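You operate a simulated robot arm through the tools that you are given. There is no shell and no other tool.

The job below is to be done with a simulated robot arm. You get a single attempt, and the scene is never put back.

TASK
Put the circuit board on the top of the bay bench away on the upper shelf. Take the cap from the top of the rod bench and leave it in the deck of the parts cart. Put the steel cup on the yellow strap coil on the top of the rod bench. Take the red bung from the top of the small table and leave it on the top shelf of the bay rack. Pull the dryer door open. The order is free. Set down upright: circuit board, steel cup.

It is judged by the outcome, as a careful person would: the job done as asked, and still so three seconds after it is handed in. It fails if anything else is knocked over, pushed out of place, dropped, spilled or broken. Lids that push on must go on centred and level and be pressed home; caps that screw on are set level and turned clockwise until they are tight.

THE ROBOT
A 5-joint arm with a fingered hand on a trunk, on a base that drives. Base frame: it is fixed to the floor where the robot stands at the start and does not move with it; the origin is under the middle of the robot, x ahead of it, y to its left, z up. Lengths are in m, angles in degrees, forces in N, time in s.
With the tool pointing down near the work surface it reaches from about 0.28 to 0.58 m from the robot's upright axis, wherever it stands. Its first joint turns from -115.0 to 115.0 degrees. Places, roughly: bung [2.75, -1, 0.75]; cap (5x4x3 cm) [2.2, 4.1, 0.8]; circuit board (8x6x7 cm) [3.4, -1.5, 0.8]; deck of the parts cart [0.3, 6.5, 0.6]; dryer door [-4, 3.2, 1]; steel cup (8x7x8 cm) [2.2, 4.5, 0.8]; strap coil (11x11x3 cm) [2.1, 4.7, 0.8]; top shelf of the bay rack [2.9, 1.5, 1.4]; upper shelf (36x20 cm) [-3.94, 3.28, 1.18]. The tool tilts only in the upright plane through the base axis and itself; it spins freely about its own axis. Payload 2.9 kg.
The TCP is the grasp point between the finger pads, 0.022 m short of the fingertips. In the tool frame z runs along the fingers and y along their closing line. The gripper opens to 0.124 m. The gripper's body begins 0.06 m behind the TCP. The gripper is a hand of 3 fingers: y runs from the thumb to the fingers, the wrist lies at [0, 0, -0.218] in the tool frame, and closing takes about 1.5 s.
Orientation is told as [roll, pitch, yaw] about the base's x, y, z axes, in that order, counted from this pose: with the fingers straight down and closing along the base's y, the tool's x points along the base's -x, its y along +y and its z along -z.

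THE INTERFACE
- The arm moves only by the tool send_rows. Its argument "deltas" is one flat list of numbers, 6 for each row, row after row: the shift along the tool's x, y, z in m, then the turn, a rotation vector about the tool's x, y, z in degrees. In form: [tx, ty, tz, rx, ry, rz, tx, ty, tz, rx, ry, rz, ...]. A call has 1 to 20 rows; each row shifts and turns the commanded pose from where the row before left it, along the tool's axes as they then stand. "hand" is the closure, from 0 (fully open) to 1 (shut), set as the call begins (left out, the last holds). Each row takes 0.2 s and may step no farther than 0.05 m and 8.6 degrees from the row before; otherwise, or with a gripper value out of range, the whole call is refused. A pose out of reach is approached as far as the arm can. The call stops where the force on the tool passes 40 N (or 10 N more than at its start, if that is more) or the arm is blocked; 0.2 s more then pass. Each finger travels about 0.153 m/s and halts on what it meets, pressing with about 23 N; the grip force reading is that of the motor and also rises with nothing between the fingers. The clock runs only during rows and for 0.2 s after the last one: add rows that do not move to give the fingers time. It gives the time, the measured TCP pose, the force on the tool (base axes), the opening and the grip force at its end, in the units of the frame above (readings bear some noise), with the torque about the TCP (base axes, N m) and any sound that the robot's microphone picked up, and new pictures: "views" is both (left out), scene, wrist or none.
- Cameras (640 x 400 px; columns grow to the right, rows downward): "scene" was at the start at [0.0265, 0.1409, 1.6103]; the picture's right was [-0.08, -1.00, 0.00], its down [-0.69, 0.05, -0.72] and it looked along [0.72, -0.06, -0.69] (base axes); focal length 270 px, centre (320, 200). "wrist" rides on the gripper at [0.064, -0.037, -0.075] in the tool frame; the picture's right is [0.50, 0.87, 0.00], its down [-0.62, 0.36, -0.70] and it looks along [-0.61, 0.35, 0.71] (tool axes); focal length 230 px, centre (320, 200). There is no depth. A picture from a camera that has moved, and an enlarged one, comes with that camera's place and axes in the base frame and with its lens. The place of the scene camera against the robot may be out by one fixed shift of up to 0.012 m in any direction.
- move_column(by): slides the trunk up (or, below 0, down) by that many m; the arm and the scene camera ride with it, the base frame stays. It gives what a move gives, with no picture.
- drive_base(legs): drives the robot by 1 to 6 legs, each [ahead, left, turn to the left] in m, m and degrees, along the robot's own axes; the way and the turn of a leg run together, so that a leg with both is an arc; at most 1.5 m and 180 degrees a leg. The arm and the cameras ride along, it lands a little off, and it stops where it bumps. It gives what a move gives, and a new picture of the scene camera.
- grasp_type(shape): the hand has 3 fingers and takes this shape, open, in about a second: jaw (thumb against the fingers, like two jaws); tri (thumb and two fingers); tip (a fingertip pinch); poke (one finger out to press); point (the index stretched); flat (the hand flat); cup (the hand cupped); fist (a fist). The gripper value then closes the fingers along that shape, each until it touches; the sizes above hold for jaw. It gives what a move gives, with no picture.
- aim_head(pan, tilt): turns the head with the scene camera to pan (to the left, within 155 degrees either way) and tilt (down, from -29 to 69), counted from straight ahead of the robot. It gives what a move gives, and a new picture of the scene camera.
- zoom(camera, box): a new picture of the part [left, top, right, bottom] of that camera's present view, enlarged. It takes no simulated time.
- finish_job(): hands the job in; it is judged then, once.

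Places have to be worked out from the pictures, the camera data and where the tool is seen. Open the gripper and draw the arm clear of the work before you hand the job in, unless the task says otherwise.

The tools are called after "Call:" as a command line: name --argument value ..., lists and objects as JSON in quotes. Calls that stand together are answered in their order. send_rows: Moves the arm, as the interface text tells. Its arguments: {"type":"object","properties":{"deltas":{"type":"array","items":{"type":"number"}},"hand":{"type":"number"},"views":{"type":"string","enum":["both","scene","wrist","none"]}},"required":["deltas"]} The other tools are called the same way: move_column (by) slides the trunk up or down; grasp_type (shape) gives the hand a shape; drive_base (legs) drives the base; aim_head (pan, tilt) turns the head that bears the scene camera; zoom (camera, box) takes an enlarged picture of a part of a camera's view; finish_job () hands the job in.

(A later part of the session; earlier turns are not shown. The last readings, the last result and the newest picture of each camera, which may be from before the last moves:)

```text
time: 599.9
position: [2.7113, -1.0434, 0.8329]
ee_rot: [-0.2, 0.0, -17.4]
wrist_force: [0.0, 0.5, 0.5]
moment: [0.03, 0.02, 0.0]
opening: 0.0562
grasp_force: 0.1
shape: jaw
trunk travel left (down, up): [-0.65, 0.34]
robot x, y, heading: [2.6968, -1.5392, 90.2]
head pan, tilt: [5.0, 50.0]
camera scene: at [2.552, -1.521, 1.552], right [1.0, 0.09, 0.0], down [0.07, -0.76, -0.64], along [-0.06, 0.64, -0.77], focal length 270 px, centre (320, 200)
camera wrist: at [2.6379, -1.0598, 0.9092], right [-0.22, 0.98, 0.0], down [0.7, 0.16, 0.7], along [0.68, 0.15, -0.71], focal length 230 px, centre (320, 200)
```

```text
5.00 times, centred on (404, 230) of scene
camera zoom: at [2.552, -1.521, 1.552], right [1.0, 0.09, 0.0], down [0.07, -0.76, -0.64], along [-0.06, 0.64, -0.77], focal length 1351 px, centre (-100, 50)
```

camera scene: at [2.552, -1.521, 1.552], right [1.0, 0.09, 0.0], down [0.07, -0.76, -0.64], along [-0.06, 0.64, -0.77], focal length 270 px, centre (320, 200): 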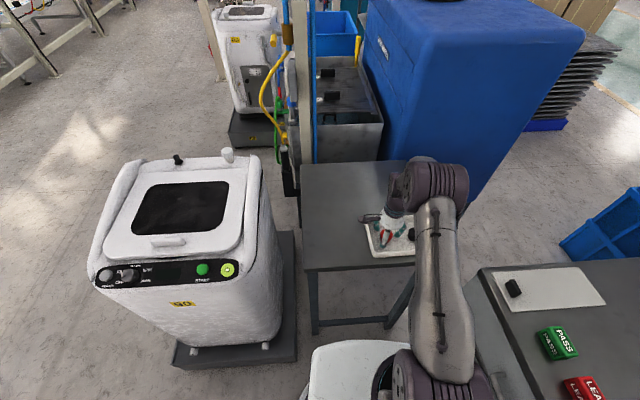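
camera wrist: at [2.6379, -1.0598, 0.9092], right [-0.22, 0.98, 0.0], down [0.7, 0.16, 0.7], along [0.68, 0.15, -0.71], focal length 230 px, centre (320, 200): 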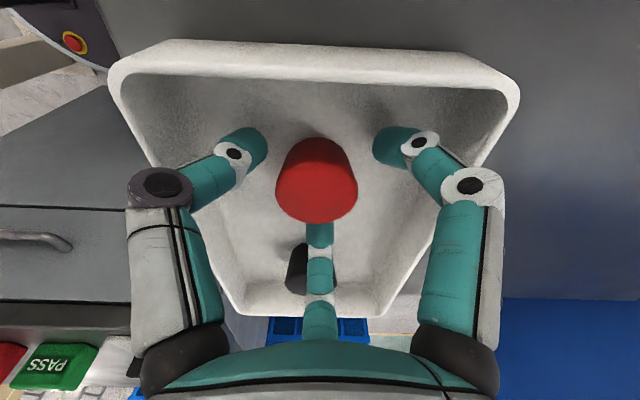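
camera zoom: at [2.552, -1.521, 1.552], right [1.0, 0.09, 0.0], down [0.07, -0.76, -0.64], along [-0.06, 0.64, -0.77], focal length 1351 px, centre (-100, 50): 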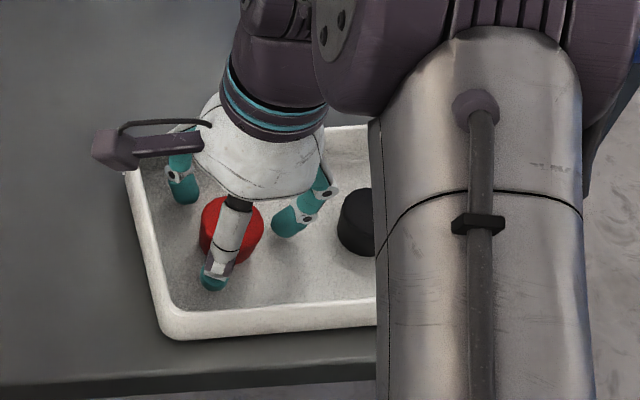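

There is good clearance on all sides now. I'll lower 1 cm more and close on the bung.

Call:
send_rows --deltas '[0, 0, 0.005, 0, 0, 0, 0, 0, 0.004, 0, 0, 0, 0, 0, 0, 0, 0, 0]' --hand 0.55 --views "none"

Call:
send_rows --deltas '[0, 0, 0, 0, 0, 0, 0, 0, 0, 0, 0, 0, 0, 0, 0, 0, 0, 0, 0, 0, 0, 0, 0, 0, 0, 0, 0, 0, 0, 0, 0, 0, 0, 0, 0, 0]' --hand 1 --views "both"

Call:
zoom --camera "wrist" --box '[200, 80, 440, 230]'

```text
time: 600.7
position: [2.7121, -1.0426, 0.8256]
ee_rot: [0.1, 0.1, -17.3]
wrist_force: [-0.4, 5.1, 20.9]
moment: [0.12, -0.02, -0.05]
opening: 0.0571
grasp_force: 0.0
shape: jaw
trunk travel left (down, up): [-0.65, 0.34]
robot x, y, heading: [2.7008, -1.5355, 90.4]
head pan, tilt: [5.0, 50.0]
```

```text
time: 602.1
position: [2.712, -1.0427, 0.8239]
ee_rot: [-0.1, 0.1, -17.3]
wrist_force: [0.1, -1.8, 8.2]
moment: [-0.25, 0.04, 0.0]
opening: 0.0372
grasp_force: 22.5
shape: jaw
trunk travel left (down, up): [-0.65, 0.34]
robot x, y, heading: [2.6973, -1.5389, 90.4]
head pan, tilt: [5.0, 50.0]
camera scene: at [2.552, -1.5227, 1.552], right [1.0, 0.09, 0.0], down [0.07, -0.76, -0.64], along [-0.06, 0.64, -0.77], focal length 270 px, centre (320, 200)
camera wrist: at [2.6385, -1.0604, 0.9007], right [-0.22, 0.98, 0.0], down [0.7, 0.16, 0.7], along [0.68, 0.15, -0.71], focal length 230 px, centre (320, 200)
```

scene: 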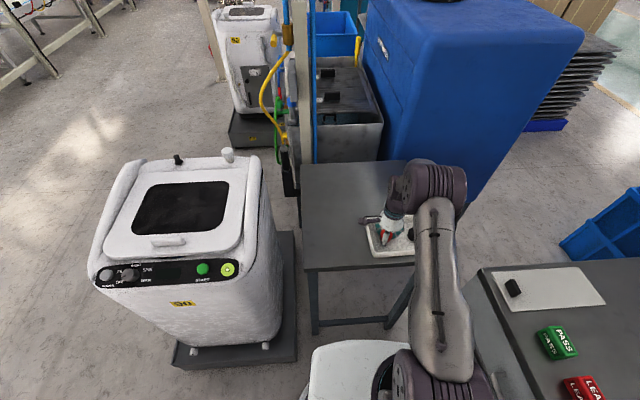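
wrist: 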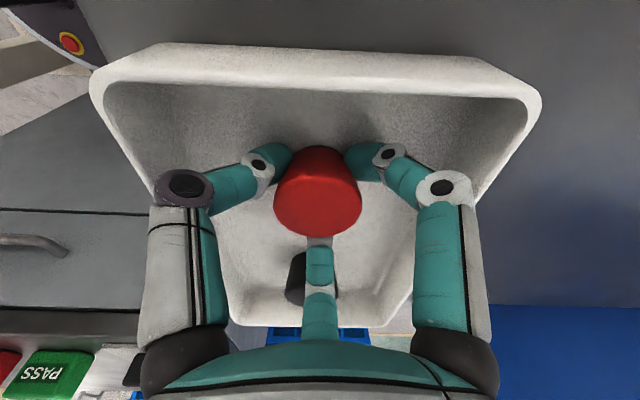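

```text
2.67 times, centred on (320, 155) of wrist
camera zoom: at [2.6385, -1.0604, 0.9007], right [-0.22, 0.98, 0.0], down [0.7, 0.16, 0.7], along [0.68, 0.15, -0.71], focal length 614 px, centre (320, 320)
```

zoom: 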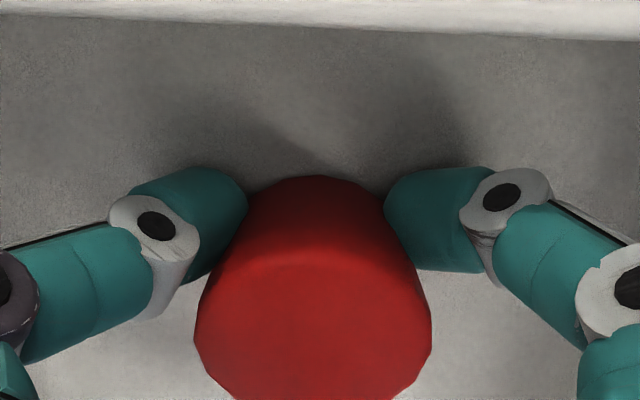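

The bung is gripped, with the opening at 0.037. I'll lift slowly and check that the tray and the black bung stay put.

Call:
send_rows --deltas '[0, 0, -0.005, 0, 0, 0, 0, 0, -0.01, 0, 0, 0, 0, 0, -0.02, 0, 0, 0, 0, 0, -0.03, 0, 0, 0, 0, 0, 0, 0, 0, 0]' --hand 1 --views "both"

Call:
zoom --camera "scene" --box '[340, 180, 468, 260]'

```text
time: 603.3
position: [2.7112, -1.0421, 0.8893]
ee_rot: [-0.2, -0.1, -17.4]
wrist_force: [0.3, -0.6, -1.1]
moment: [-0.01, 0.02, -0.01]
opening: 0.0355
grasp_force: 23.1
shape: jaw
trunk travel left (down, up): [-0.65, 0.34]
robot x, y, heading: [2.6998, -1.5404, 90.0]
head pan, tilt: [5.0, 50.0]
camera scene: at [2.5521, -1.5204, 1.552], right [1.0, 0.09, 0.0], down [0.07, -0.76, -0.64], along [-0.06, 0.64, -0.77], focal length 270 px, centre (320, 200)
camera wrist: at [2.638, -1.0586, 0.9654], right [-0.22, 0.98, 0.0], down [0.7, 0.16, 0.7], along [0.68, 0.15, -0.71], focal length 230 px, centre (320, 200)
```

scene: 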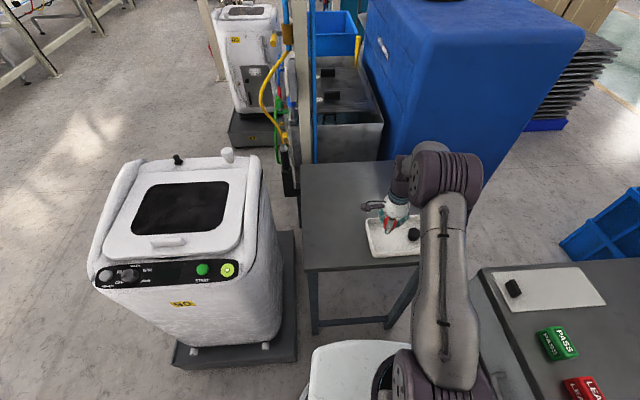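
wrist: 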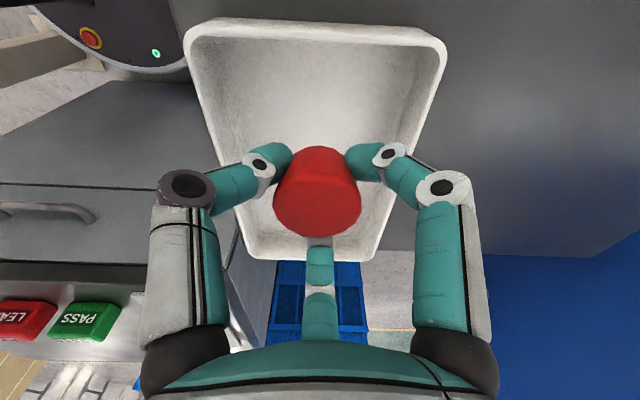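

```text
5.00 times, centred on (404, 220) of scene
camera zoom: at [2.5521, -1.5204, 1.552], right [1.0, 0.09, 0.0], down [0.07, -0.76, -0.64], along [-0.06, 0.64, -0.77], focal length 1351 px, centre (-100, 100)
```

zoom: 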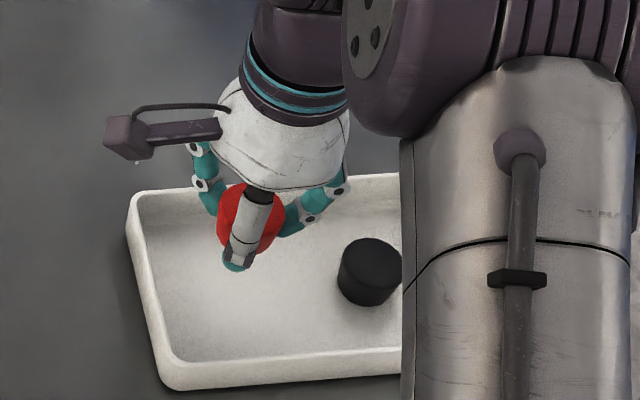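

The bung is lifted alone, and tray and black bung have not moved. I'll raise it, draw the arm in, raise the trunk and back out.

Call:
send_rows --deltas '[0, 0, -0.03, 0, 0, 0, 0, 0, -0.03, 0, 0, 0, -0.0104, -0.0334, 0, 0, 0, 0, -0.0104, -0.0334, 0, 0, 0, 0, 0, 0, 0, 0, 0, 0]' --hand 1 --views "none"

Call:
move_column --by 0.33

Call:
drive_base --legs '[[-0.6, 0.17, 0], [-0.55, -0.42, 0]]'

```text
time: 604.5
position: [2.7126, -1.1102, 0.952]
ee_rot: [-0.2, -0.1, -17.3]
wrist_force: [-0.5, 1.1, 0.4]
moment: [-0.02, 0.01, 0.01]
opening: 0.0352
grasp_force: 23.0
shape: jaw
trunk travel left (down, up): [-0.65, 0.34]
robot x, y, heading: [2.6987, -1.5418, 90.4]
head pan, tilt: [5.0, 50.0]
```

```text
time: 607.8
position: [2.7125, -1.1115, 1.2827]
ee_rot: [-0.3, -0.1, -17.2]
wrist_force: [0.0, 0.2, 0.3]
moment: [0.0, -0.03, 0.03]
opening: 0.0354
grasp_force: 22.6
shape: jaw
trunk travel left (down, up): [-0.98, 0.01]
robot x, y, heading: [2.6959, -1.5379, 90.2]
head pan, tilt: [5.0, 50.0]
```

```text
time: 614.7
position: [2.9763, -2.2671, 1.2823]
ee_rot: [-0.2, -0.1, -18.4]
wrist_force: [-0.4, 0.0, -0.1]
moment: [0.0, -0.02, -0.02]
opening: 0.0356
grasp_force: 23.0
shape: jaw
trunk travel left (down, up): [-0.98, 0.01]
robot x, y, heading: [2.9541, -2.6951, 89.3]
head pan, tilt: [5.0, 50.0]
camera scene: at [2.808, -2.6722, 1.8819], right [1.0, 0.07, 0.0], down [0.06, -0.76, -0.64], along [-0.05, 0.64, -0.77], focal length 270 px, centre (320, 200)
```

scene: 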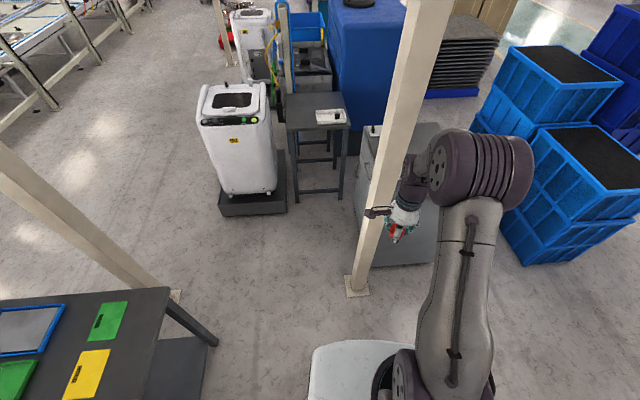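

The bung is held. I'll go back round the coloured table.

Call:
drive_base --legs '[[-1.2, -0.31, 0], [-1.35, -0.05, 0], [0, 1.2, 0], [0, 1.2, 0]]'

```text
time: 638.8
position: [0.9117, -4.8676, 1.2808]
ee_rot: [-0.2, 0.0, -15.2]
wrist_force: [0.6, -0.3, -0.7]
moment: [-0.02, 0.01, -0.02]
opening: 0.0354
grasp_force: 23.1
shape: jaw
trunk travel left (down, up): [-0.98, 0.01]
robot x, y, heading: [0.9125, -5.2915, 92.1]
head pan, tilt: [5.0, 50.0]
camera scene: at [0.7664, -5.2838, 1.882], right [0.99, 0.13, 0.0], down [0.1, -0.76, -0.64], along [-0.08, 0.64, -0.77], focal length 270 px, centre (320, 200)
```

scene: 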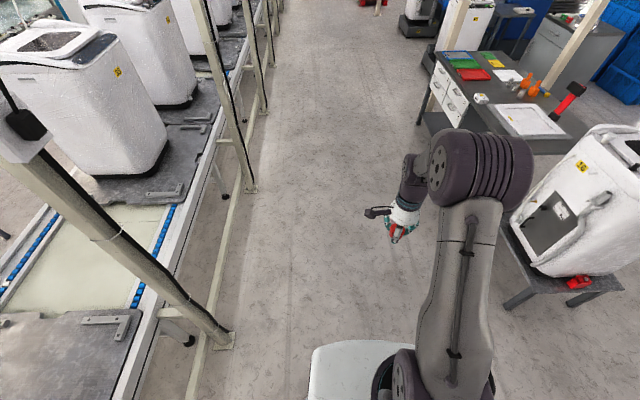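

I'm in the corridor. I'll drive north to about y=1.6.

Call:
drive_base --legs '[[0, 0, -2.1], [1.4, 0, 0], [1.4, 0.03, 0], [1.4, 0.2, 0], [1.4, 0.45, 0]]'

```text
time: 666.6
position: [0.0751, 0.7921, 1.2814]
ee_rot: [-0.1, 0.0, -16.9]
wrist_force: [0.4, -0.3, -0.3]
moment: [-0.02, 0.01, -0.03]
opening: 0.0355
grasp_force: 23.1
shape: jaw
trunk travel left (down, up): [-0.98, 0.01]
robot x, y, heading: [0.0665, 0.3609, 90.6]
head pan, tilt: [5.0, 50.0]
camera scene: at [-0.0824, 0.3805, 1.882], right [0.99, 0.1, 0.0], down [0.08, -0.76, -0.64], along [-0.07, 0.64, -0.77], focal length 270 px, centre (320, 200)
```

scene: 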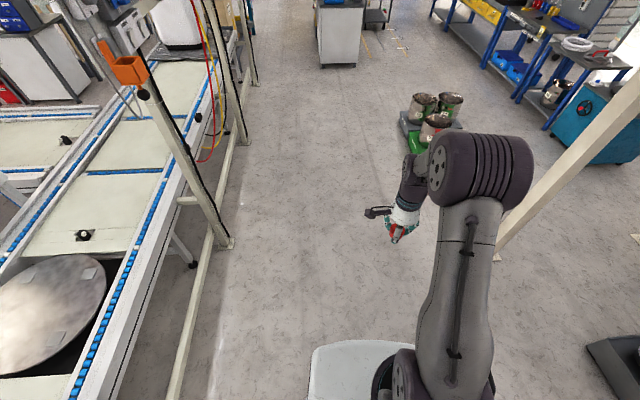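

The way north is clear. I'll go up past the pots platform and then east.

Call:
drive_base --legs '[[1.39, 0.25, 0], [1.25, 0, 0], [0.85, -0.1, 0], [0, -1.2, 0]]'

Call:
aim_head --pan -120 --tilt 30

```text
time: 689.6
position: [1.1063, 4.3069, 1.2816]
ee_rot: [-0.2, -0.2, -19.6]
wrist_force: [-0.1, 0.7, -0.8]
moment: [0.01, 0.04, 0.03]
opening: 0.0355
grasp_force: 23.3
shape: jaw
trunk travel left (down, up): [-0.98, 0.01]
robot x, y, heading: [1.0755, 3.8814, 88.0]
head pan, tilt: [5.0, 50.0]
camera scene: at [0.9287, 3.9034, 1.8819], right [1.0, 0.05, 0.0], down [0.04, -0.77, -0.64], along [-0.03, 0.64, -0.77], focal length 270 px, centre (320, 200)
```

scene: 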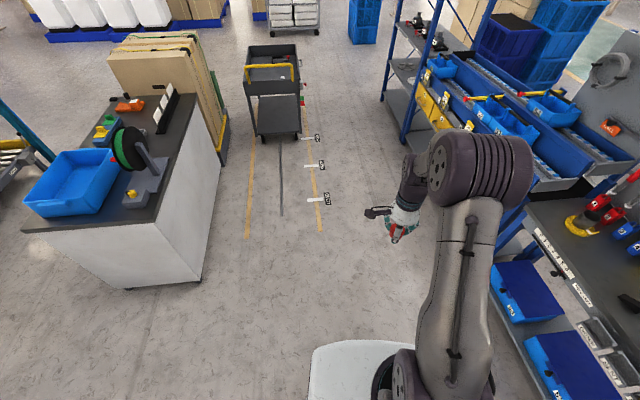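

```text
time: 691.6
position: [1.1063, 4.3068, 1.2815]
ee_rot: [-0.2, -0.2, -19.5]
wrist_force: [1.0, -0.9, -1.5]
moment: [0.02, 0.0, -0.01]
opening: 0.0355
grasp_force: 23.1
shape: jaw
trunk travel left (down, up): [-0.98, 0.01]
robot x, y, heading: [1.0761, 3.8823, 88.1]
head pan, tilt: [-120.0, 30.0]
camera scene: at [1.0102, 3.7788, 1.9115], right [-0.53, -0.85, 0.0], down [-0.42, 0.26, -0.87], along [0.74, -0.46, -0.5], focal length 270 px, centre (320, 200)
```

scene: 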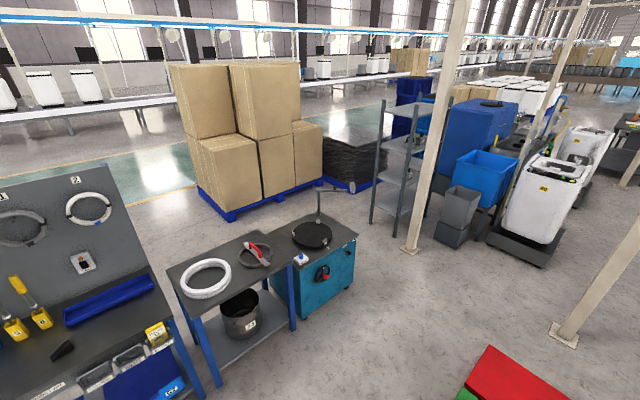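

From here I see open floor between the teal cabinet and the pillar, with the bay rack behind the pillar. I'll enlarge the rack.

Call:
zoom --camera "scene" --box '[330, 80, 490, 260]'

```text
2.22 times, centred on (410, 170) of scene
camera zoom: at [1.0102, 3.7788, 1.9115], right [-0.53, -0.85, 0.0], down [-0.42, 0.26, -0.87], along [0.74, -0.46, -0.5], focal length 600 px, centre (120, 267)
```

zoom: 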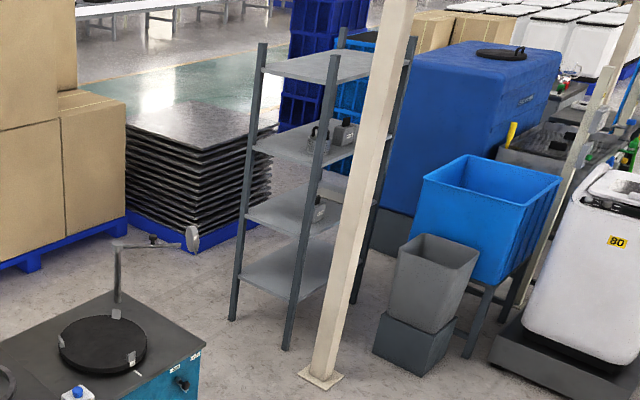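

The rack's north end is clear, from (2.64,1.75) to (2.99,1.81), with its top shelf at z≈1.355. I'll drive round between platform and cabinet, turning to face south.

Call:
drive_base --legs '[[-0.36, -0.656, 0], [-0.947, -0.111, 0], [0, 0, -165]]'

Call:
aim_head --pan 30 --tilt 30

```text
time: 706.9
position: [1.9071, 2.145, 1.2819]
ee_rot: [-0.2, -0.2, 177.4]
wrist_force: [0.1, 0.3, -0.1]
moment: [0.01, 0.02, -0.01]
opening: 0.0354
grasp_force: 22.4
shape: jaw
trunk travel left (down, up): [-0.98, 0.01]
robot x, y, heading: [1.8085, 2.5577, -74.8]
head pan, tilt: [-120.0, 30.0]
camera scene: at [1.854, 2.6834, 1.9115], right [0.26, 0.97, 0.0], down [0.48, -0.13, -0.87], along [-0.84, 0.22, -0.5], focal length 270 px, centre (320, 200)
```

scene: 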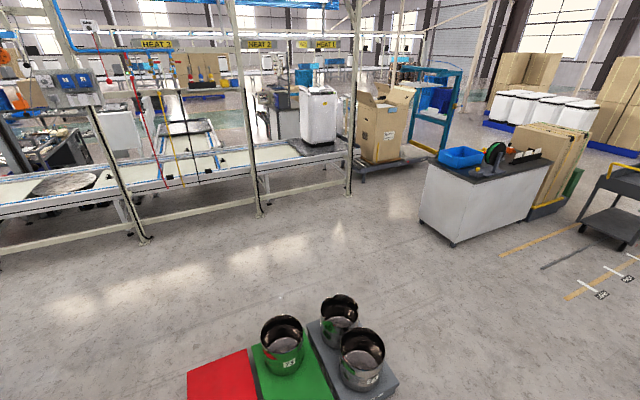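

```text
time: 709.3
position: [1.9087, 2.1432, 1.2818]
ee_rot: [-0.2, -0.2, 177.3]
wrist_force: [-0.8, 0.3, 0.3]
moment: [-0.04, -0.01, -0.03]
opening: 0.0353
grasp_force: 23.0
shape: jaw
trunk travel left (down, up): [-0.98, 0.01]
robot x, y, heading: [1.811, 2.5633, -75.0]
head pan, tilt: [30.0, 30.0]
camera scene: at [2.0053, 2.5961, 1.9115], right [-0.71, -0.71, 0.0], down [-0.35, 0.35, -0.87], along [0.61, -0.61, -0.5], focal length 270 px, centre (320, 200)
```

scene: 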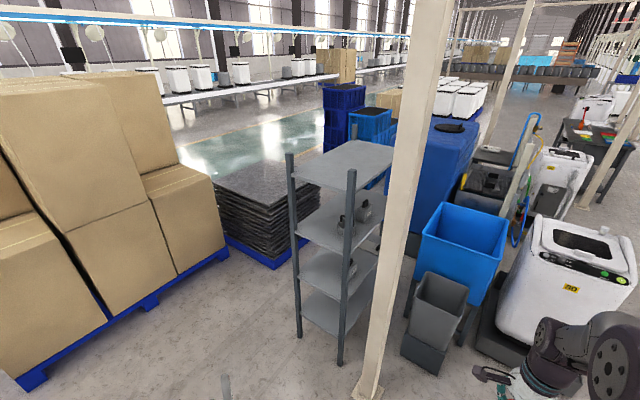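

The pillar stands in the way of the outstretched arm, so I'll draw the arm in and turn to face east first. Then I'll pass between pillar and cabinet and turn south at the rack's end.

Call:
send_rows --deltas '[-0.0091, -0.0321, 0, 0, 0, 0, -0.0091, -0.0321, 0, 0, 0, 0, -0.0091, -0.0321, 0, 0, 0, 0, 0, 0, 0, 0, 0, 0]' --hand 1 --views "none"

Call:
drive_base --legs '[[0, 0, 75]]'

Call:
aim_head --pan -20 --tilt 40

```text
time: 710.3
position: [1.8846, 2.2441, 1.2809]
ee_rot: [-0.2, 0.0, 177.4]
wrist_force: [0.5, -0.5, 0.1]
moment: [0.02, 0.02, 0.02]
opening: 0.0351
grasp_force: 23.3
shape: jaw
trunk travel left (down, up): [-0.98, 0.01]
robot x, y, heading: [1.8111, 2.5625, -75.0]
head pan, tilt: [30.0, 30.0]
```

```text
time: 713.8
position: [2.139, 2.539, 1.2808]
ee_rot: [-0.2, 0.0, -109.2]
wrist_force: [0.0, -0.6, -1.3]
moment: [0.01, -0.01, -0.02]
opening: 0.0349
grasp_force: 22.8
shape: jaw
trunk travel left (down, up): [-0.98, 0.01]
robot x, y, heading: [1.8118, 2.5649, -1.5]
head pan, tilt: [30.0, 30.0]
camera scene: at [1.8406, 2.754, 1.9115], right [0.48, -0.88, 0.0], down [-0.44, -0.24, -0.87], along [0.76, 0.41, -0.5], focal length 270 px, centre (320, 200)
```

scene: 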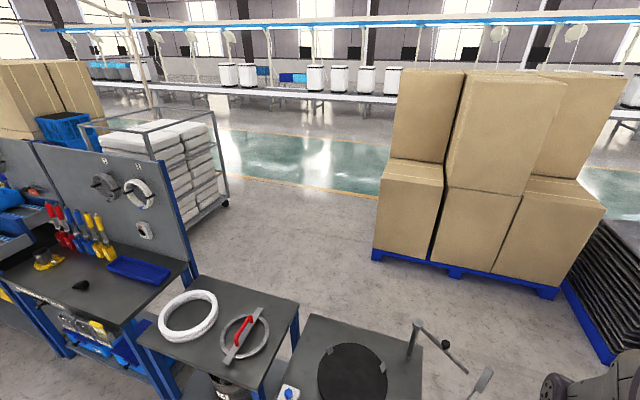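

```text
time: 715.0
position: [2.138, 2.5384, 1.2811]
ee_rot: [-0.2, -0.2, -109.2]
wrist_force: [0.0, -0.3, -0.4]
moment: [0.0, -0.01, 0.0]
opening: 0.035
grasp_force: 23.1
shape: jaw
trunk travel left (down, up): [-0.98, 0.01]
robot x, y, heading: [1.8119, 2.5595, -1.7]
head pan, tilt: [-20.0, 40.0]
camera scene: at [1.8402, 2.6799, 1.8962], right [-0.37, -0.93, 0.0], down [-0.6, 0.24, -0.77], along [0.71, -0.28, -0.64], focal length 270 px, centre (320, 200)
```

scene: 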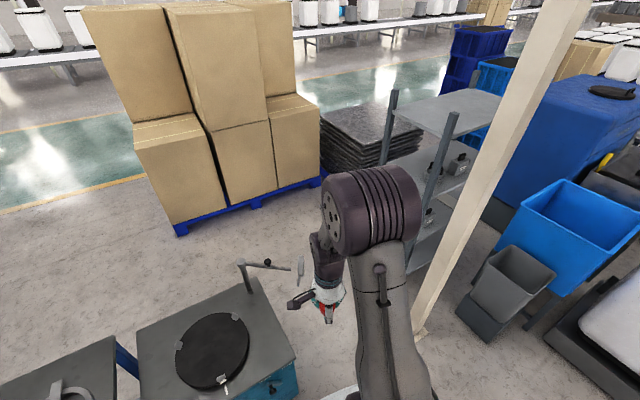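

Facing east with the arm drawn in, I can pass at y≈2.22 between pillar (1.74) and cabinet (2.64). I'll drive to about (2.75,2.22).

Call:
drive_base --legs '[[0.148, -0.336, 0], [0.8, 0.024, 0]]'

Call:
aim_head --pan -75 --tilt 40

```text
time: 721.3
position: [3.088, 2.2108, 1.281]
ee_rot: [-0.2, -0.1, -108.4]
wrist_force: [0.2, 0.0, -0.5]
moment: [0.03, -0.03, 0.02]
opening: 0.0348
grasp_force: 23.0
shape: jaw
trunk travel left (down, up): [-0.98, 0.01]
robot x, y, heading: [2.7633, 2.23, -0.9]
head pan, tilt: [-20.0, 40.0]
camera scene: at [2.788, 2.3476, 1.8962], right [-0.35, -0.93, 0.0], down [-0.6, 0.23, -0.77], along [0.72, -0.27, -0.64], focal length 270 px, centre (320, 200)
```

scene: 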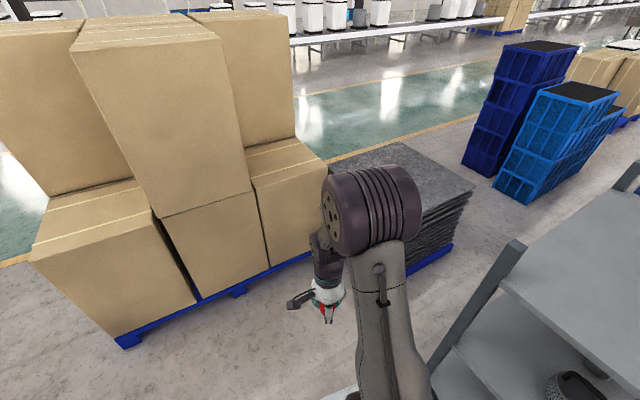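

```text
time: 722.5
position: [3.0896, 2.2104, 1.2809]
ee_rot: [-0.2, -0.1, -108.4]
wrist_force: [0.9, -0.8, 0.4]
moment: [0.02, 0.01, 0.0]
opening: 0.0349
grasp_force: 23.2
shape: jaw
trunk travel left (down, up): [-0.98, 0.01]
robot x, y, heading: [2.7611, 2.2306, -0.6]
head pan, tilt: [-75.0, 40.0]
camera scene: at [2.7304, 2.2954, 1.8962], right [-0.97, -0.25, 0.0], down [-0.16, 0.62, -0.77], along [0.19, -0.74, -0.64], focal length 270 px, centre (320, 200)
```

scene: 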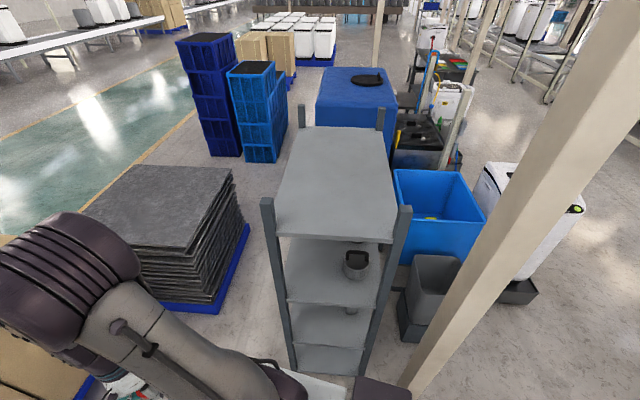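

The top shelf is empty and fully in view, with corners at about (2.66,1.78), (2.97,1.85), (3.08,1.19) and (2.76,1.11). I'll raise the bung above shelf height before turning south.

Call:
send_rows --deltas '[0, 0, -0.04, 0, 0, 0, 0, 0, -0.04, 0, 0, 0, 0, 0, -0.04, 0, 0, 0, 0, 0, -0.04, 0, 0, 0, 0, 0, -0.02, 0, 0, 0, 0, 0, 0, 0, 0, 0]' --hand 1 --views "none"

```text
time: 723.9
position: [3.0934, 2.2103, 1.4622]
ee_rot: [-0.3, -0.1, -108.5]
wrist_force: [0.6, 0.3, -0.6]
moment: [0.01, -0.02, -0.02]
opening: 0.035
grasp_force: 23.0
shape: jaw
trunk travel left (down, up): [-0.98, 0.01]
robot x, y, heading: [2.7622, 2.2315, -0.6]
head pan, tilt: [-75.0, 40.0]
```

The bung is at z=1.46, above the shelf and post tops. I'll turn to face the shelf.

Call:
drive_base --legs '[[0, 0, -80]]'

Call:
aim_head --pan 0 --tilt 45

```text
time: 727.7
position: [2.8066, 1.9024, 1.4619]
ee_rot: [-0.2, -0.1, 172.7]
wrist_force: [0.2, 0.4, -0.2]
moment: [0.01, 0.01, 0.02]
opening: 0.0349
grasp_force: 22.5
shape: jaw
trunk travel left (down, up): [-0.98, 0.01]
robot x, y, heading: [2.7634, 2.2288, -79.5]
head pan, tilt: [-75.0, 40.0]
camera scene: at [2.8223, 2.2807, 1.8961], right [-0.43, 0.9, 0.0], down [0.58, 0.27, -0.77], along [-0.69, -0.33, -0.64], focal length 270 px, centre (320, 200)
```

scene: 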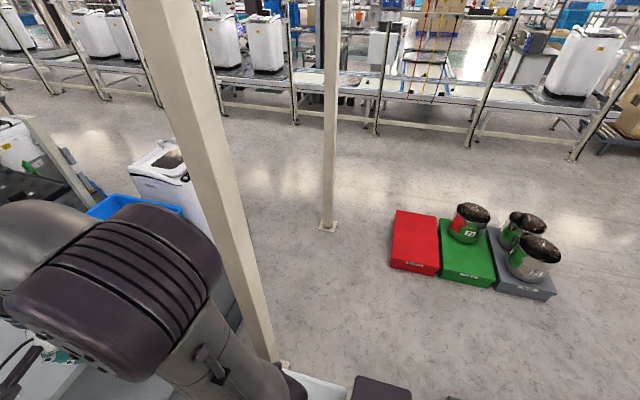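

```text
time: 729.2
position: [2.8069, 1.9017, 1.4627]
ee_rot: [-0.2, 0.0, 172.7]
wrist_force: [-0.1, 0.9, -1.1]
moment: [0.01, 0.02, 0.0]
opening: 0.0348
grasp_force: 23.1
shape: jaw
trunk travel left (down, up): [-0.98, 0.01]
robot x, y, heading: [2.7621, 2.2272, -79.9]
head pan, tilt: [0.0, 45.0]
camera scene: at [2.9135, 2.2369, 1.8889], right [-0.98, -0.18, 0.0], down [-0.13, 0.7, -0.71], along [0.13, -0.7, -0.71], focal length 270 px, centre (320, 200)
```

scene: 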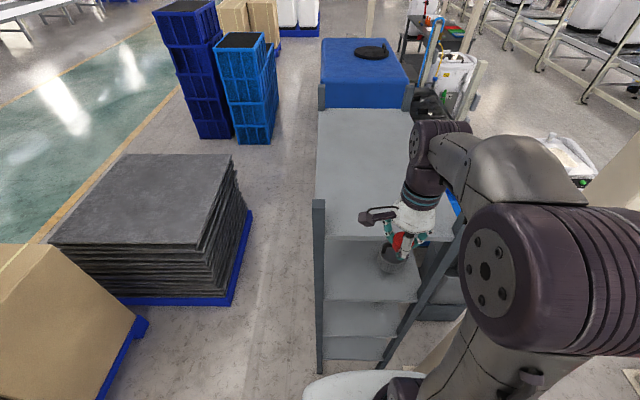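

The arm points over the shelf's north edge between the posts. I'll drive 8 cm ahead and extend the arm over the shelf.

Call:
drive_base --legs '[[0.08, 0, 0]]'

Call:
send_rows --deltas '[0.0091, 0.0412, 0, 0, 0, 0, 0.0091, 0.0412, 0, 0, 0, 0, 0.0091, 0.0412, 0, 0, 0, 0, 0.0091, 0.0412, 0, 0, 0, 0, 0, 0, 0, 0, 0, 0]' --hand 1 --views "both"

```text
time: 730.2
position: [2.8191, 1.8315, 1.4625]
ee_rot: [0.0, -0.1, 172.7]
wrist_force: [0.2, 0.8, 0.9]
moment: [-0.02, -0.01, -0.02]
opening: 0.0347
grasp_force: 22.5
shape: jaw
trunk travel left (down, up): [-0.98, 0.01]
robot x, y, heading: [2.7734, 2.1566, -79.8]
head pan, tilt: [0.0, 45.0]
camera scene: at [2.9262, 2.1681, 1.889], right [-0.98, -0.18, 0.0], down [-0.13, 0.69, -0.71], along [0.13, -0.7, -0.7], focal length 270 px, centre (320, 200)
```

scene: 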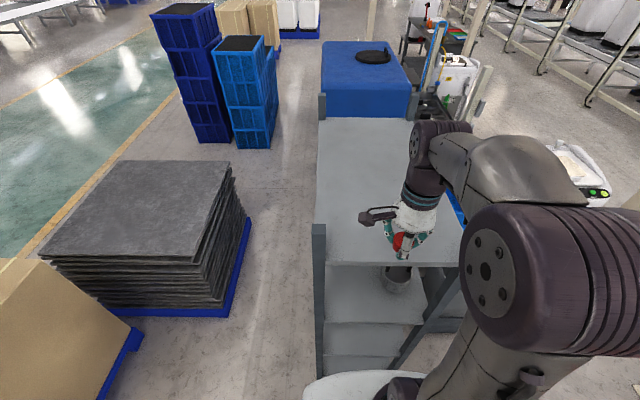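

```text
time: 731.4
position: [2.8346, 1.6621, 1.462]
ee_rot: [-0.2, 0.0, 172.7]
wrist_force: [0.5, -0.4, -1.1]
moment: [0.0, 0.0, -0.01]
opening: 0.0348
grasp_force: 23.0
shape: jaw
trunk travel left (down, up): [-0.98, 0.01]
robot x, y, heading: [2.7735, 2.1557, -80.0]
head pan, tilt: [0.0, 45.0]
camera scene: at [2.927, 2.1639, 1.8889], right [-0.98, -0.18, 0.0], down [-0.13, 0.69, -0.71], along [0.13, -0.7, -0.71], focal length 270 px, centre (320, 200)
camera wrist: at [2.9019, 1.6907, 1.5376], right [0.39, -0.92, 0.0], down [-0.66, -0.28, 0.7], along [-0.65, -0.27, -0.71], focal length 230 px, centre (320, 200)
```

scene: 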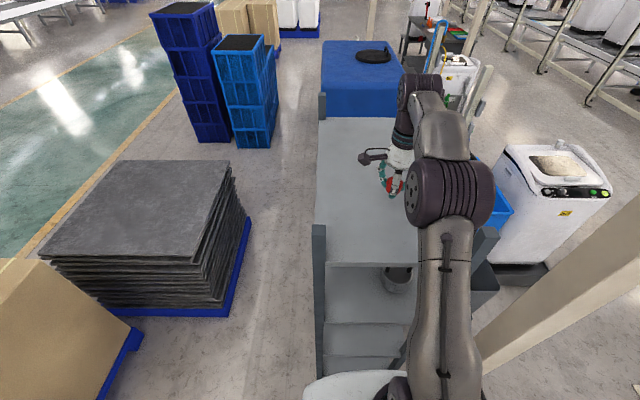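
wrist: 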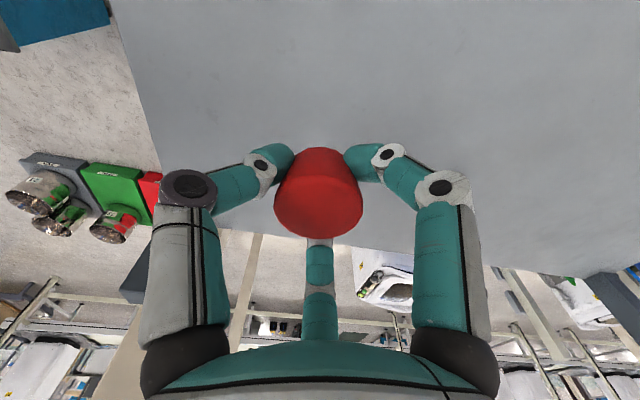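

The bung is over the shelf, well away from its edges. I'll lower it, first 5 cm and then in small steps.

Call:
send_rows --deltas '[0, 0, 0.03, 0, 0, 0, 0, 0, 0.02, 0, 0, 0, 0, 0, 0, 0, 0, 0]' --hand 1 --views "scene"

Call:
zoom --camera "scene" --box '[320, 120, 480, 220]'

Call:
send_rows --deltas '[0, 0, 0.004, 0, 0, 0, 0, 0, 0.004, 0, 0, 0, 0, 0, 0, 0, 0, 0]' --hand 1 --views "none"

```text
time: 732.2
position: [2.8352, 1.6609, 1.4115]
ee_rot: [-0.2, 0.0, 172.7]
wrist_force: [-0.3, -0.7, -0.9]
moment: [0.0, 0.01, 0.0]
opening: 0.0348
grasp_force: 22.6
shape: jaw
trunk travel left (down, up): [-0.98, 0.01]
robot x, y, heading: [2.7735, 2.1545, -79.9]
head pan, tilt: [0.0, 45.0]
camera scene: at [2.9272, 2.1623, 1.8889], right [-0.98, -0.18, 0.0], down [-0.13, 0.7, -0.71], along [0.13, -0.7, -0.71], focal length 270 px, centre (320, 200)
```

scene: 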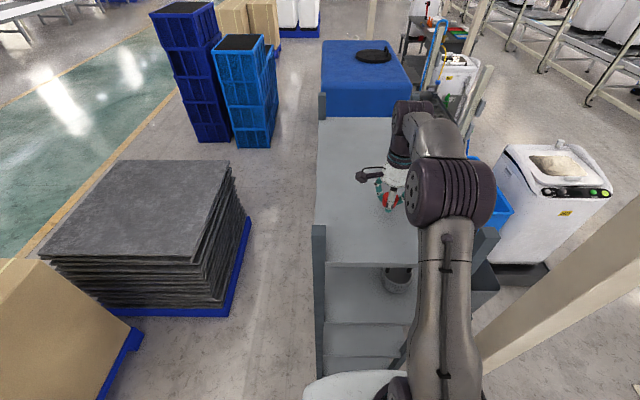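

```text
4.00 times, centred on (400, 170) of scene
camera zoom: at [2.9272, 2.1623, 1.8889], right [-0.98, -0.18, 0.0], down [-0.13, 0.7, -0.71], along [0.13, -0.7, -0.71], focal length 1080 px, centre (0, 320)
```

zoom: 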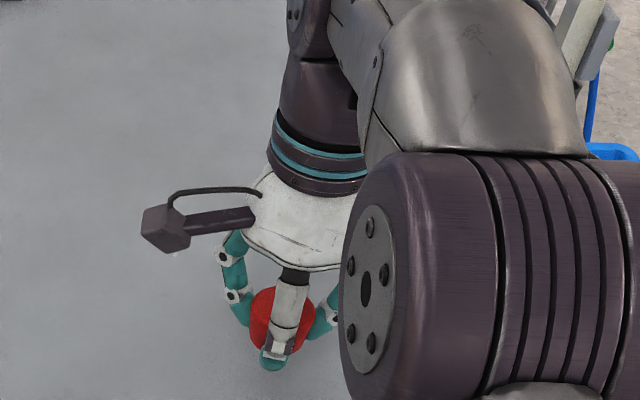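

```text
time: 733.0
position: [2.836, 1.6598, 1.4046]
ee_rot: [-0.2, -0.1, 172.7]
wrist_force: [-1.3, -1.5, 0.4]
moment: [-0.02, 0.02, 0.0]
opening: 0.0345
grasp_force: 23.1
shape: jaw
trunk travel left (down, up): [-0.98, 0.01]
robot x, y, heading: [2.7753, 2.156, -79.8]
head pan, tilt: [0.0, 45.0]
```

No contact yet at 1.405. I'll continue in 3–4 mm steps.

Call:
send_rows --deltas '[0, 0, 0.004, 0, 0, 0, 0, 0, 0.003, 0, 0, 0, 0, 0, 0, 0, 0, 0]' --hand 1 --views "none"

Call:
send_rows --deltas '[0, 0, 0.003, 0, 0, 0, 0, 0, 0, 0, 0, 0]' --hand 1 --views "none"

Call:
send_rows --deltas '[0, 0, 0.003, 0, 0, 0, 0, 0, 0, 0, 0, 0]' --hand 1 --views "scene"

Call:
zoom --camera "scene" --box '[340, 150, 468, 230]'

```text
time: 733.8
position: [2.8358, 1.6606, 1.3971]
ee_rot: [-0.2, -0.1, 172.7]
wrist_force: [-0.1, -0.3, -0.7]
moment: [0.03, 0.05, -0.01]
opening: 0.0348
grasp_force: 23.1
shape: jaw
trunk travel left (down, up): [-0.98, 0.01]
robot x, y, heading: [2.7756, 2.1582, -79.6]
head pan, tilt: [0.0, 45.0]
```

```text
time: 734.4
position: [2.8356, 1.6602, 1.3938]
ee_rot: [-0.2, 0.1, 172.7]
wrist_force: [-0.3, -0.3, -0.9]
moment: [-0.05, 0.0, 0.02]
opening: 0.0343
grasp_force: 22.8
shape: jaw
trunk travel left (down, up): [-0.98, 0.01]
robot x, y, heading: [2.7785, 2.1544, -79.5]
head pan, tilt: [0.0, 45.0]
```

```text
time: 735.0
position: [2.8363, 1.6599, 1.391]
ee_rot: [-0.2, 0.0, 172.7]
wrist_force: [-0.6, -1.0, -0.5]
moment: [-0.01, 0.0, 0.03]
opening: 0.0349
grasp_force: 22.7
shape: jaw
trunk travel left (down, up): [-0.98, 0.01]
robot x, y, heading: [2.7738, 2.1501, -80.0]
head pan, tilt: [0.0, 45.0]
camera scene: at [2.9272, 2.1621, 1.8889], right [-0.98, -0.18, 0.0], down [-0.13, 0.7, -0.71], along [0.13, -0.7, -0.71], focal length 270 px, centre (320, 200)
```

scene: 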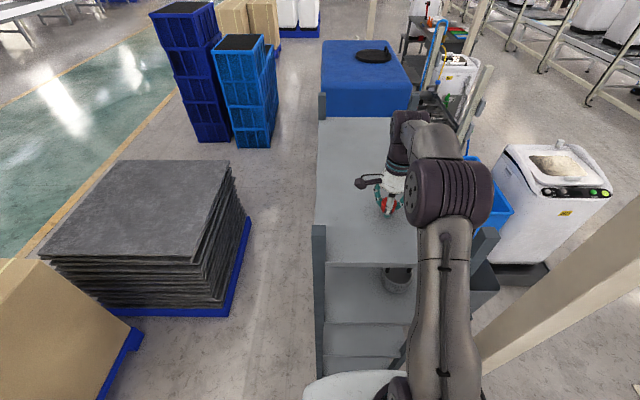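

```text
5.00 times, centred on (404, 190) of scene
camera zoom: at [2.9272, 2.1621, 1.8889], right [-0.98, -0.18, 0.0], down [-0.13, 0.7, -0.71], along [0.13, -0.7, -0.71], focal length 1351 px, centre (-100, 250)
```

zoom: 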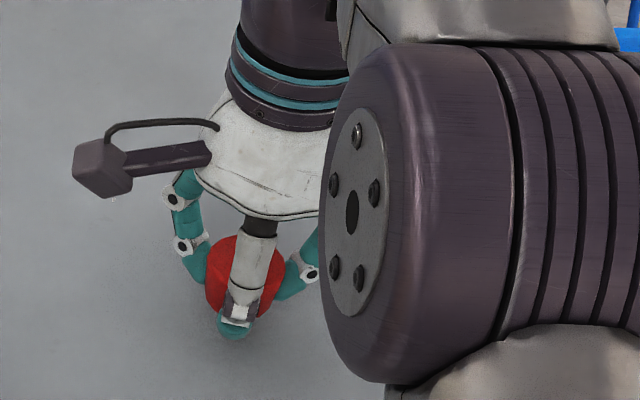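

Close now, judging by the shadow. I'll continue in 2–3 mm steps.

Call:
send_rows --deltas '[0, 0, 0.003, 0, 0, 0, 0, 0, 0.002, 0, 0, 0, 0, 0, 0, 0, 0, 0]' --hand 1 --views "none"

Call:
send_rows --deltas '[0, 0, 0.002, 0, 0, 0, 0, 0, 0, 0, 0, 0]' --hand 1 --views "none"

```text
time: 735.8
position: [2.8376, 1.6585, 1.3857]
ee_rot: [-0.2, 0.0, 172.7]
wrist_force: [-1.1, -0.2, -0.1]
moment: [-0.02, -0.02, 0.0]
opening: 0.0346
grasp_force: 23.2
shape: jaw
trunk travel left (down, up): [-0.98, 0.01]
robot x, y, heading: [2.7775, 2.1591, -79.9]
head pan, tilt: [0.0, 45.0]
```

```text
time: 736.4
position: [2.837, 1.6586, 1.383]
ee_rot: [-0.2, 0.1, 172.7]
wrist_force: [0.2, 0.9, -1.4]
moment: [0.02, -0.02, 0.0]
opening: 0.0346
grasp_force: 23.2
shape: jaw
trunk travel left (down, up): [-0.98, 0.01]
robot x, y, heading: [2.7766, 2.1508, -79.6]
head pan, tilt: [0.0, 45.0]
```

Still free at 1.383, so I'll continue in 2 mm steps.

Call:
send_rows --deltas '[0, 0, 0.002, 0, 0, 0, 0, 0, 0.002, 0, 0, 0, 0, 0, 0, 0, 0, 0]' --hand 1 --views "none"

Call:
send_rows --deltas '[0, 0, 0.002, 0, 0, 0, 0, 0, 0, 0, 0, 0]' --hand 1 --views "wrist"

```text
time: 737.2
position: [2.8357, 1.6592, 1.3792]
ee_rot: [-0.2, 0.1, 172.6]
wrist_force: [0.6, 0.0, -0.7]
moment: [0.03, 0.0, -0.03]
opening: 0.0347
grasp_force: 23.1
shape: jaw
trunk travel left (down, up): [-0.98, 0.01]
robot x, y, heading: [2.7762, 2.1545, -79.7]
head pan, tilt: [0.0, 45.0]
```

```text
time: 737.8
position: [2.8359, 1.6586, 1.3766]
ee_rot: [-0.2, 0.0, 172.7]
wrist_force: [0.7, -0.2, 0.3]
moment: [-0.01, -0.02, 0.01]
opening: 0.0344
grasp_force: 22.9
shape: jaw
trunk travel left (down, up): [-0.98, 0.01]
robot x, y, heading: [2.775, 2.1575, -79.6]
head pan, tilt: [0.0, 45.0]
camera wrist: at [2.9025, 1.6872, 1.4535], right [0.39, -0.92, 0.0], down [-0.66, -0.28, 0.7], along [-0.65, -0.27, -0.71], focal length 230 px, centre (320, 200)
```

wrist: 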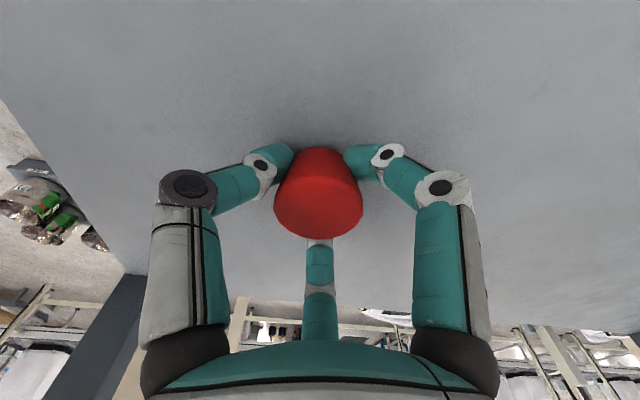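

The shadow meets the bung's base, so it is nearly down. Two more small steps.

Call:
send_rows --deltas '[0, 0, 0.002, 0, 0, 0, 0, 0, 0, 0, 0, 0]' --hand 1 --views "none"

Call:
send_rows --deltas '[0, 0, 0.002, 0, 0, 0, 0, 0, 0, 0, 0, 0]' --hand 1 --views "none"

Call:
send_rows --deltas '[0, 0, 0.002, 0, 0, 0, 0, 0, 0, 0, 0, 0]' --hand 1 --views "none"

```text
time: 738.4
position: [2.8372, 1.6595, 1.375]
ee_rot: [-0.2, 0.0, 172.7]
wrist_force: [-0.1, 0.5, -0.3]
moment: [-0.01, -0.03, 0.0]
opening: 0.0344
grasp_force: 22.8
shape: jaw
trunk travel left (down, up): [-0.98, 0.01]
robot x, y, heading: [2.7783, 2.1575, -79.8]
head pan, tilt: [0.0, 45.0]
```

```text
time: 739.0
position: [2.8355, 1.659, 1.3737]
ee_rot: [-0.1, 0.0, 172.7]
wrist_force: [0.0, -0.2, 0.1]
moment: [0.03, -0.04, -0.01]
opening: 0.0342
grasp_force: 22.7
shape: jaw
trunk travel left (down, up): [-0.98, 0.01]
robot x, y, heading: [2.777, 2.1588, -79.7]
head pan, tilt: [0.0, 45.0]
```

```text
time: 739.6
position: [2.8351, 1.6605, 1.3714]
ee_rot: [-0.2, 0.0, 172.8]
wrist_force: [0.5, 0.7, 0.2]
moment: [-0.03, 0.0, -0.02]
opening: 0.0345
grasp_force: 22.8
shape: jaw
trunk travel left (down, up): [-0.98, 0.01]
robot x, y, heading: [2.7796, 2.1534, -79.6]
head pan, tilt: [0.0, 45.0]
```

Still no contact at 1.371; I'll keep going in 2 mm steps.

Call:
send_rows --deltas '[0, 0, 0.002, 0, 0, 0, 0, 0, 0.002, 0, 0, 0, 0, 0, 0, 0, 0, 0]' --hand 1 --views "none"

Call:
send_rows --deltas '[0, 0, 0.002, 0, 0, 0, 0, 0, 0, 0, 0, 0]' --hand 1 --views "both"

Call:
zoom --camera "wrist" --box '[220, 90, 420, 215]'

```text
time: 740.4
position: [2.8351, 1.6623, 1.3712]
ee_rot: [0.2, 0.0, 172.7]
wrist_force: [2.0, -6.6, 34.5]
moment: [0.24, -0.11, -0.04]
opening: 0.0361
grasp_force: 22.6
shape: jaw
trunk travel left (down, up): [-0.98, 0.01]
robot x, y, heading: [2.778, 2.1569, -79.6]
head pan, tilt: [0.0, 45.0]
```

```text
time: 740.8
position: [2.8347, 1.6592, 1.3691]
ee_rot: [0.6, 0.1, 172.7]
wrist_force: [0.4, 1.0, 20.7]
moment: [0.44, -0.03, 0.0]
opening: 0.0366
grasp_force: 22.8
shape: jaw
trunk travel left (down, up): [-0.98, 0.01]
robot x, y, heading: [2.7773, 2.1551, -79.8]
head pan, tilt: [0.0, 45.0]
stopped in row 2: the force on the tool passed its limit at 47 N (the readings are from after the stop); the commanded pose is now the measured one
camera scene: at [2.9272, 2.1668, 1.8886], right [-0.98, -0.18, 0.0], down [-0.13, 0.69, -0.71], along [0.13, -0.7, -0.71], focal length 270 px, centre (320, 200)
camera wrist: at [2.9022, 1.6894, 1.446], right [0.39, -0.92, 0.01], down [-0.66, -0.27, 0.7], along [-0.65, -0.28, -0.71], focal length 230 px, centre (320, 200)
```

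scene: 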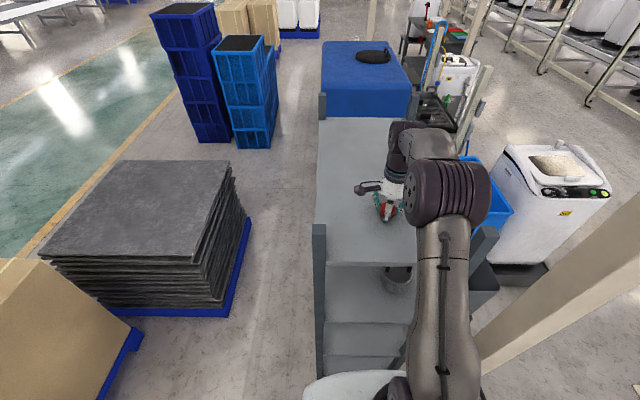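
wrist: 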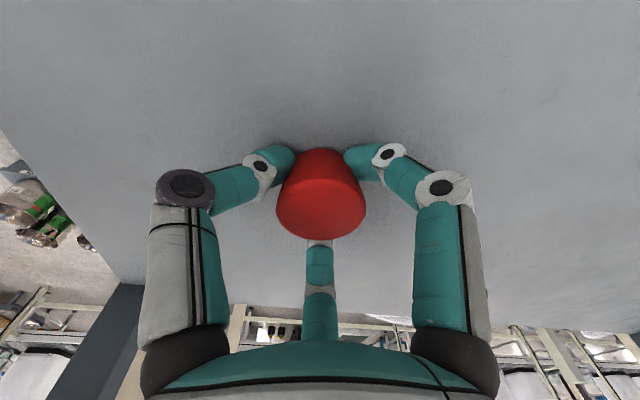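

```text
3.20 times, centred on (320, 152) of wrist
camera zoom: at [2.9022, 1.6894, 1.446], right [0.39, -0.92, 0.01], down [-0.66, -0.27, 0.7], along [-0.65, -0.28, -0.71], focal length 736 px, centre (320, 352)
```

zoom: 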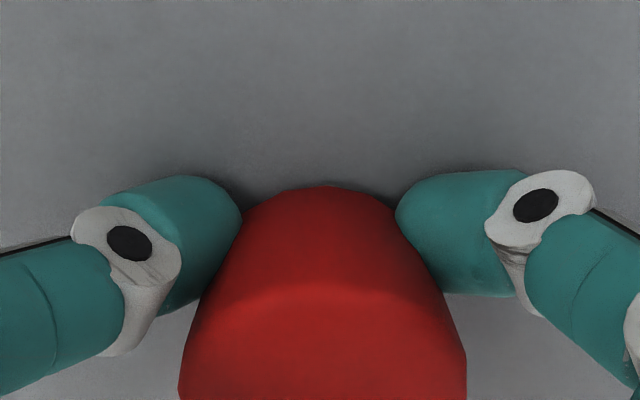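

The bung stands on the shelf, and the fingertips touch it too. I'll ease up 3 mm, level the tool, and open the fingers part way.

Call:
send_rows --deltas '[0, 0, -0.003, 0.7, 0, 0, 0, 0, 0, 0, 0, 0]' --hand 1 --views "none"

Call:
send_rows --deltas '[0, 0, 0, 0, 0, 0, 0, 0, 0, 0, 0, 0, 0, 0, 0, 0, 0, 0]' --hand 0.5 --views "wrist"

```text
time: 741.4
position: [2.8366, 1.6577, 1.3713]
ee_rot: [-0.4, -0.2, 172.7]
wrist_force: [0.3, 2.4, 5.1]
moment: [0.22, -0.02, -0.01]
opening: 0.0358
grasp_force: 22.8
shape: jaw
trunk travel left (down, up): [-0.98, 0.01]
robot x, y, heading: [2.7741, 2.1536, -79.6]
head pan, tilt: [0.0, 45.0]
```

```text
time: 742.2
position: [2.8354, 1.6586, 1.3716]
ee_rot: [-0.3, -0.2, 172.7]
wrist_force: [-0.2, -1.5, 16.9]
moment: [-0.15, -0.03, 0.03]
opening: 0.0578
grasp_force: 0.0
shape: jaw
trunk travel left (down, up): [-0.98, 0.01]
robot x, y, heading: [2.7757, 2.1573, -79.8]
head pan, tilt: [0.0, 45.0]
camera wrist: at [2.9021, 1.6862, 1.448], right [0.39, -0.92, 0.0], down [-0.66, -0.28, 0.7], along [-0.65, -0.27, -0.71], focal length 230 px, centre (320, 200)
```

wrist: 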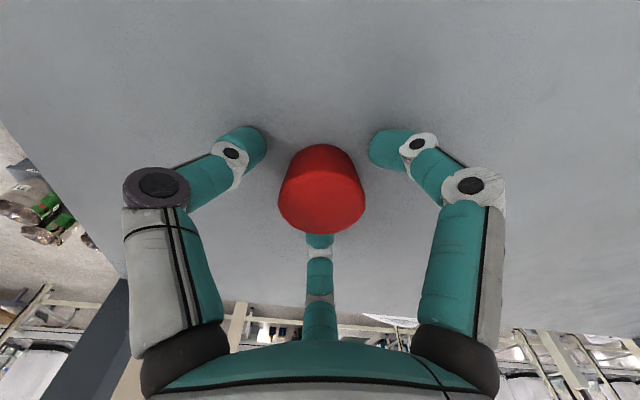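

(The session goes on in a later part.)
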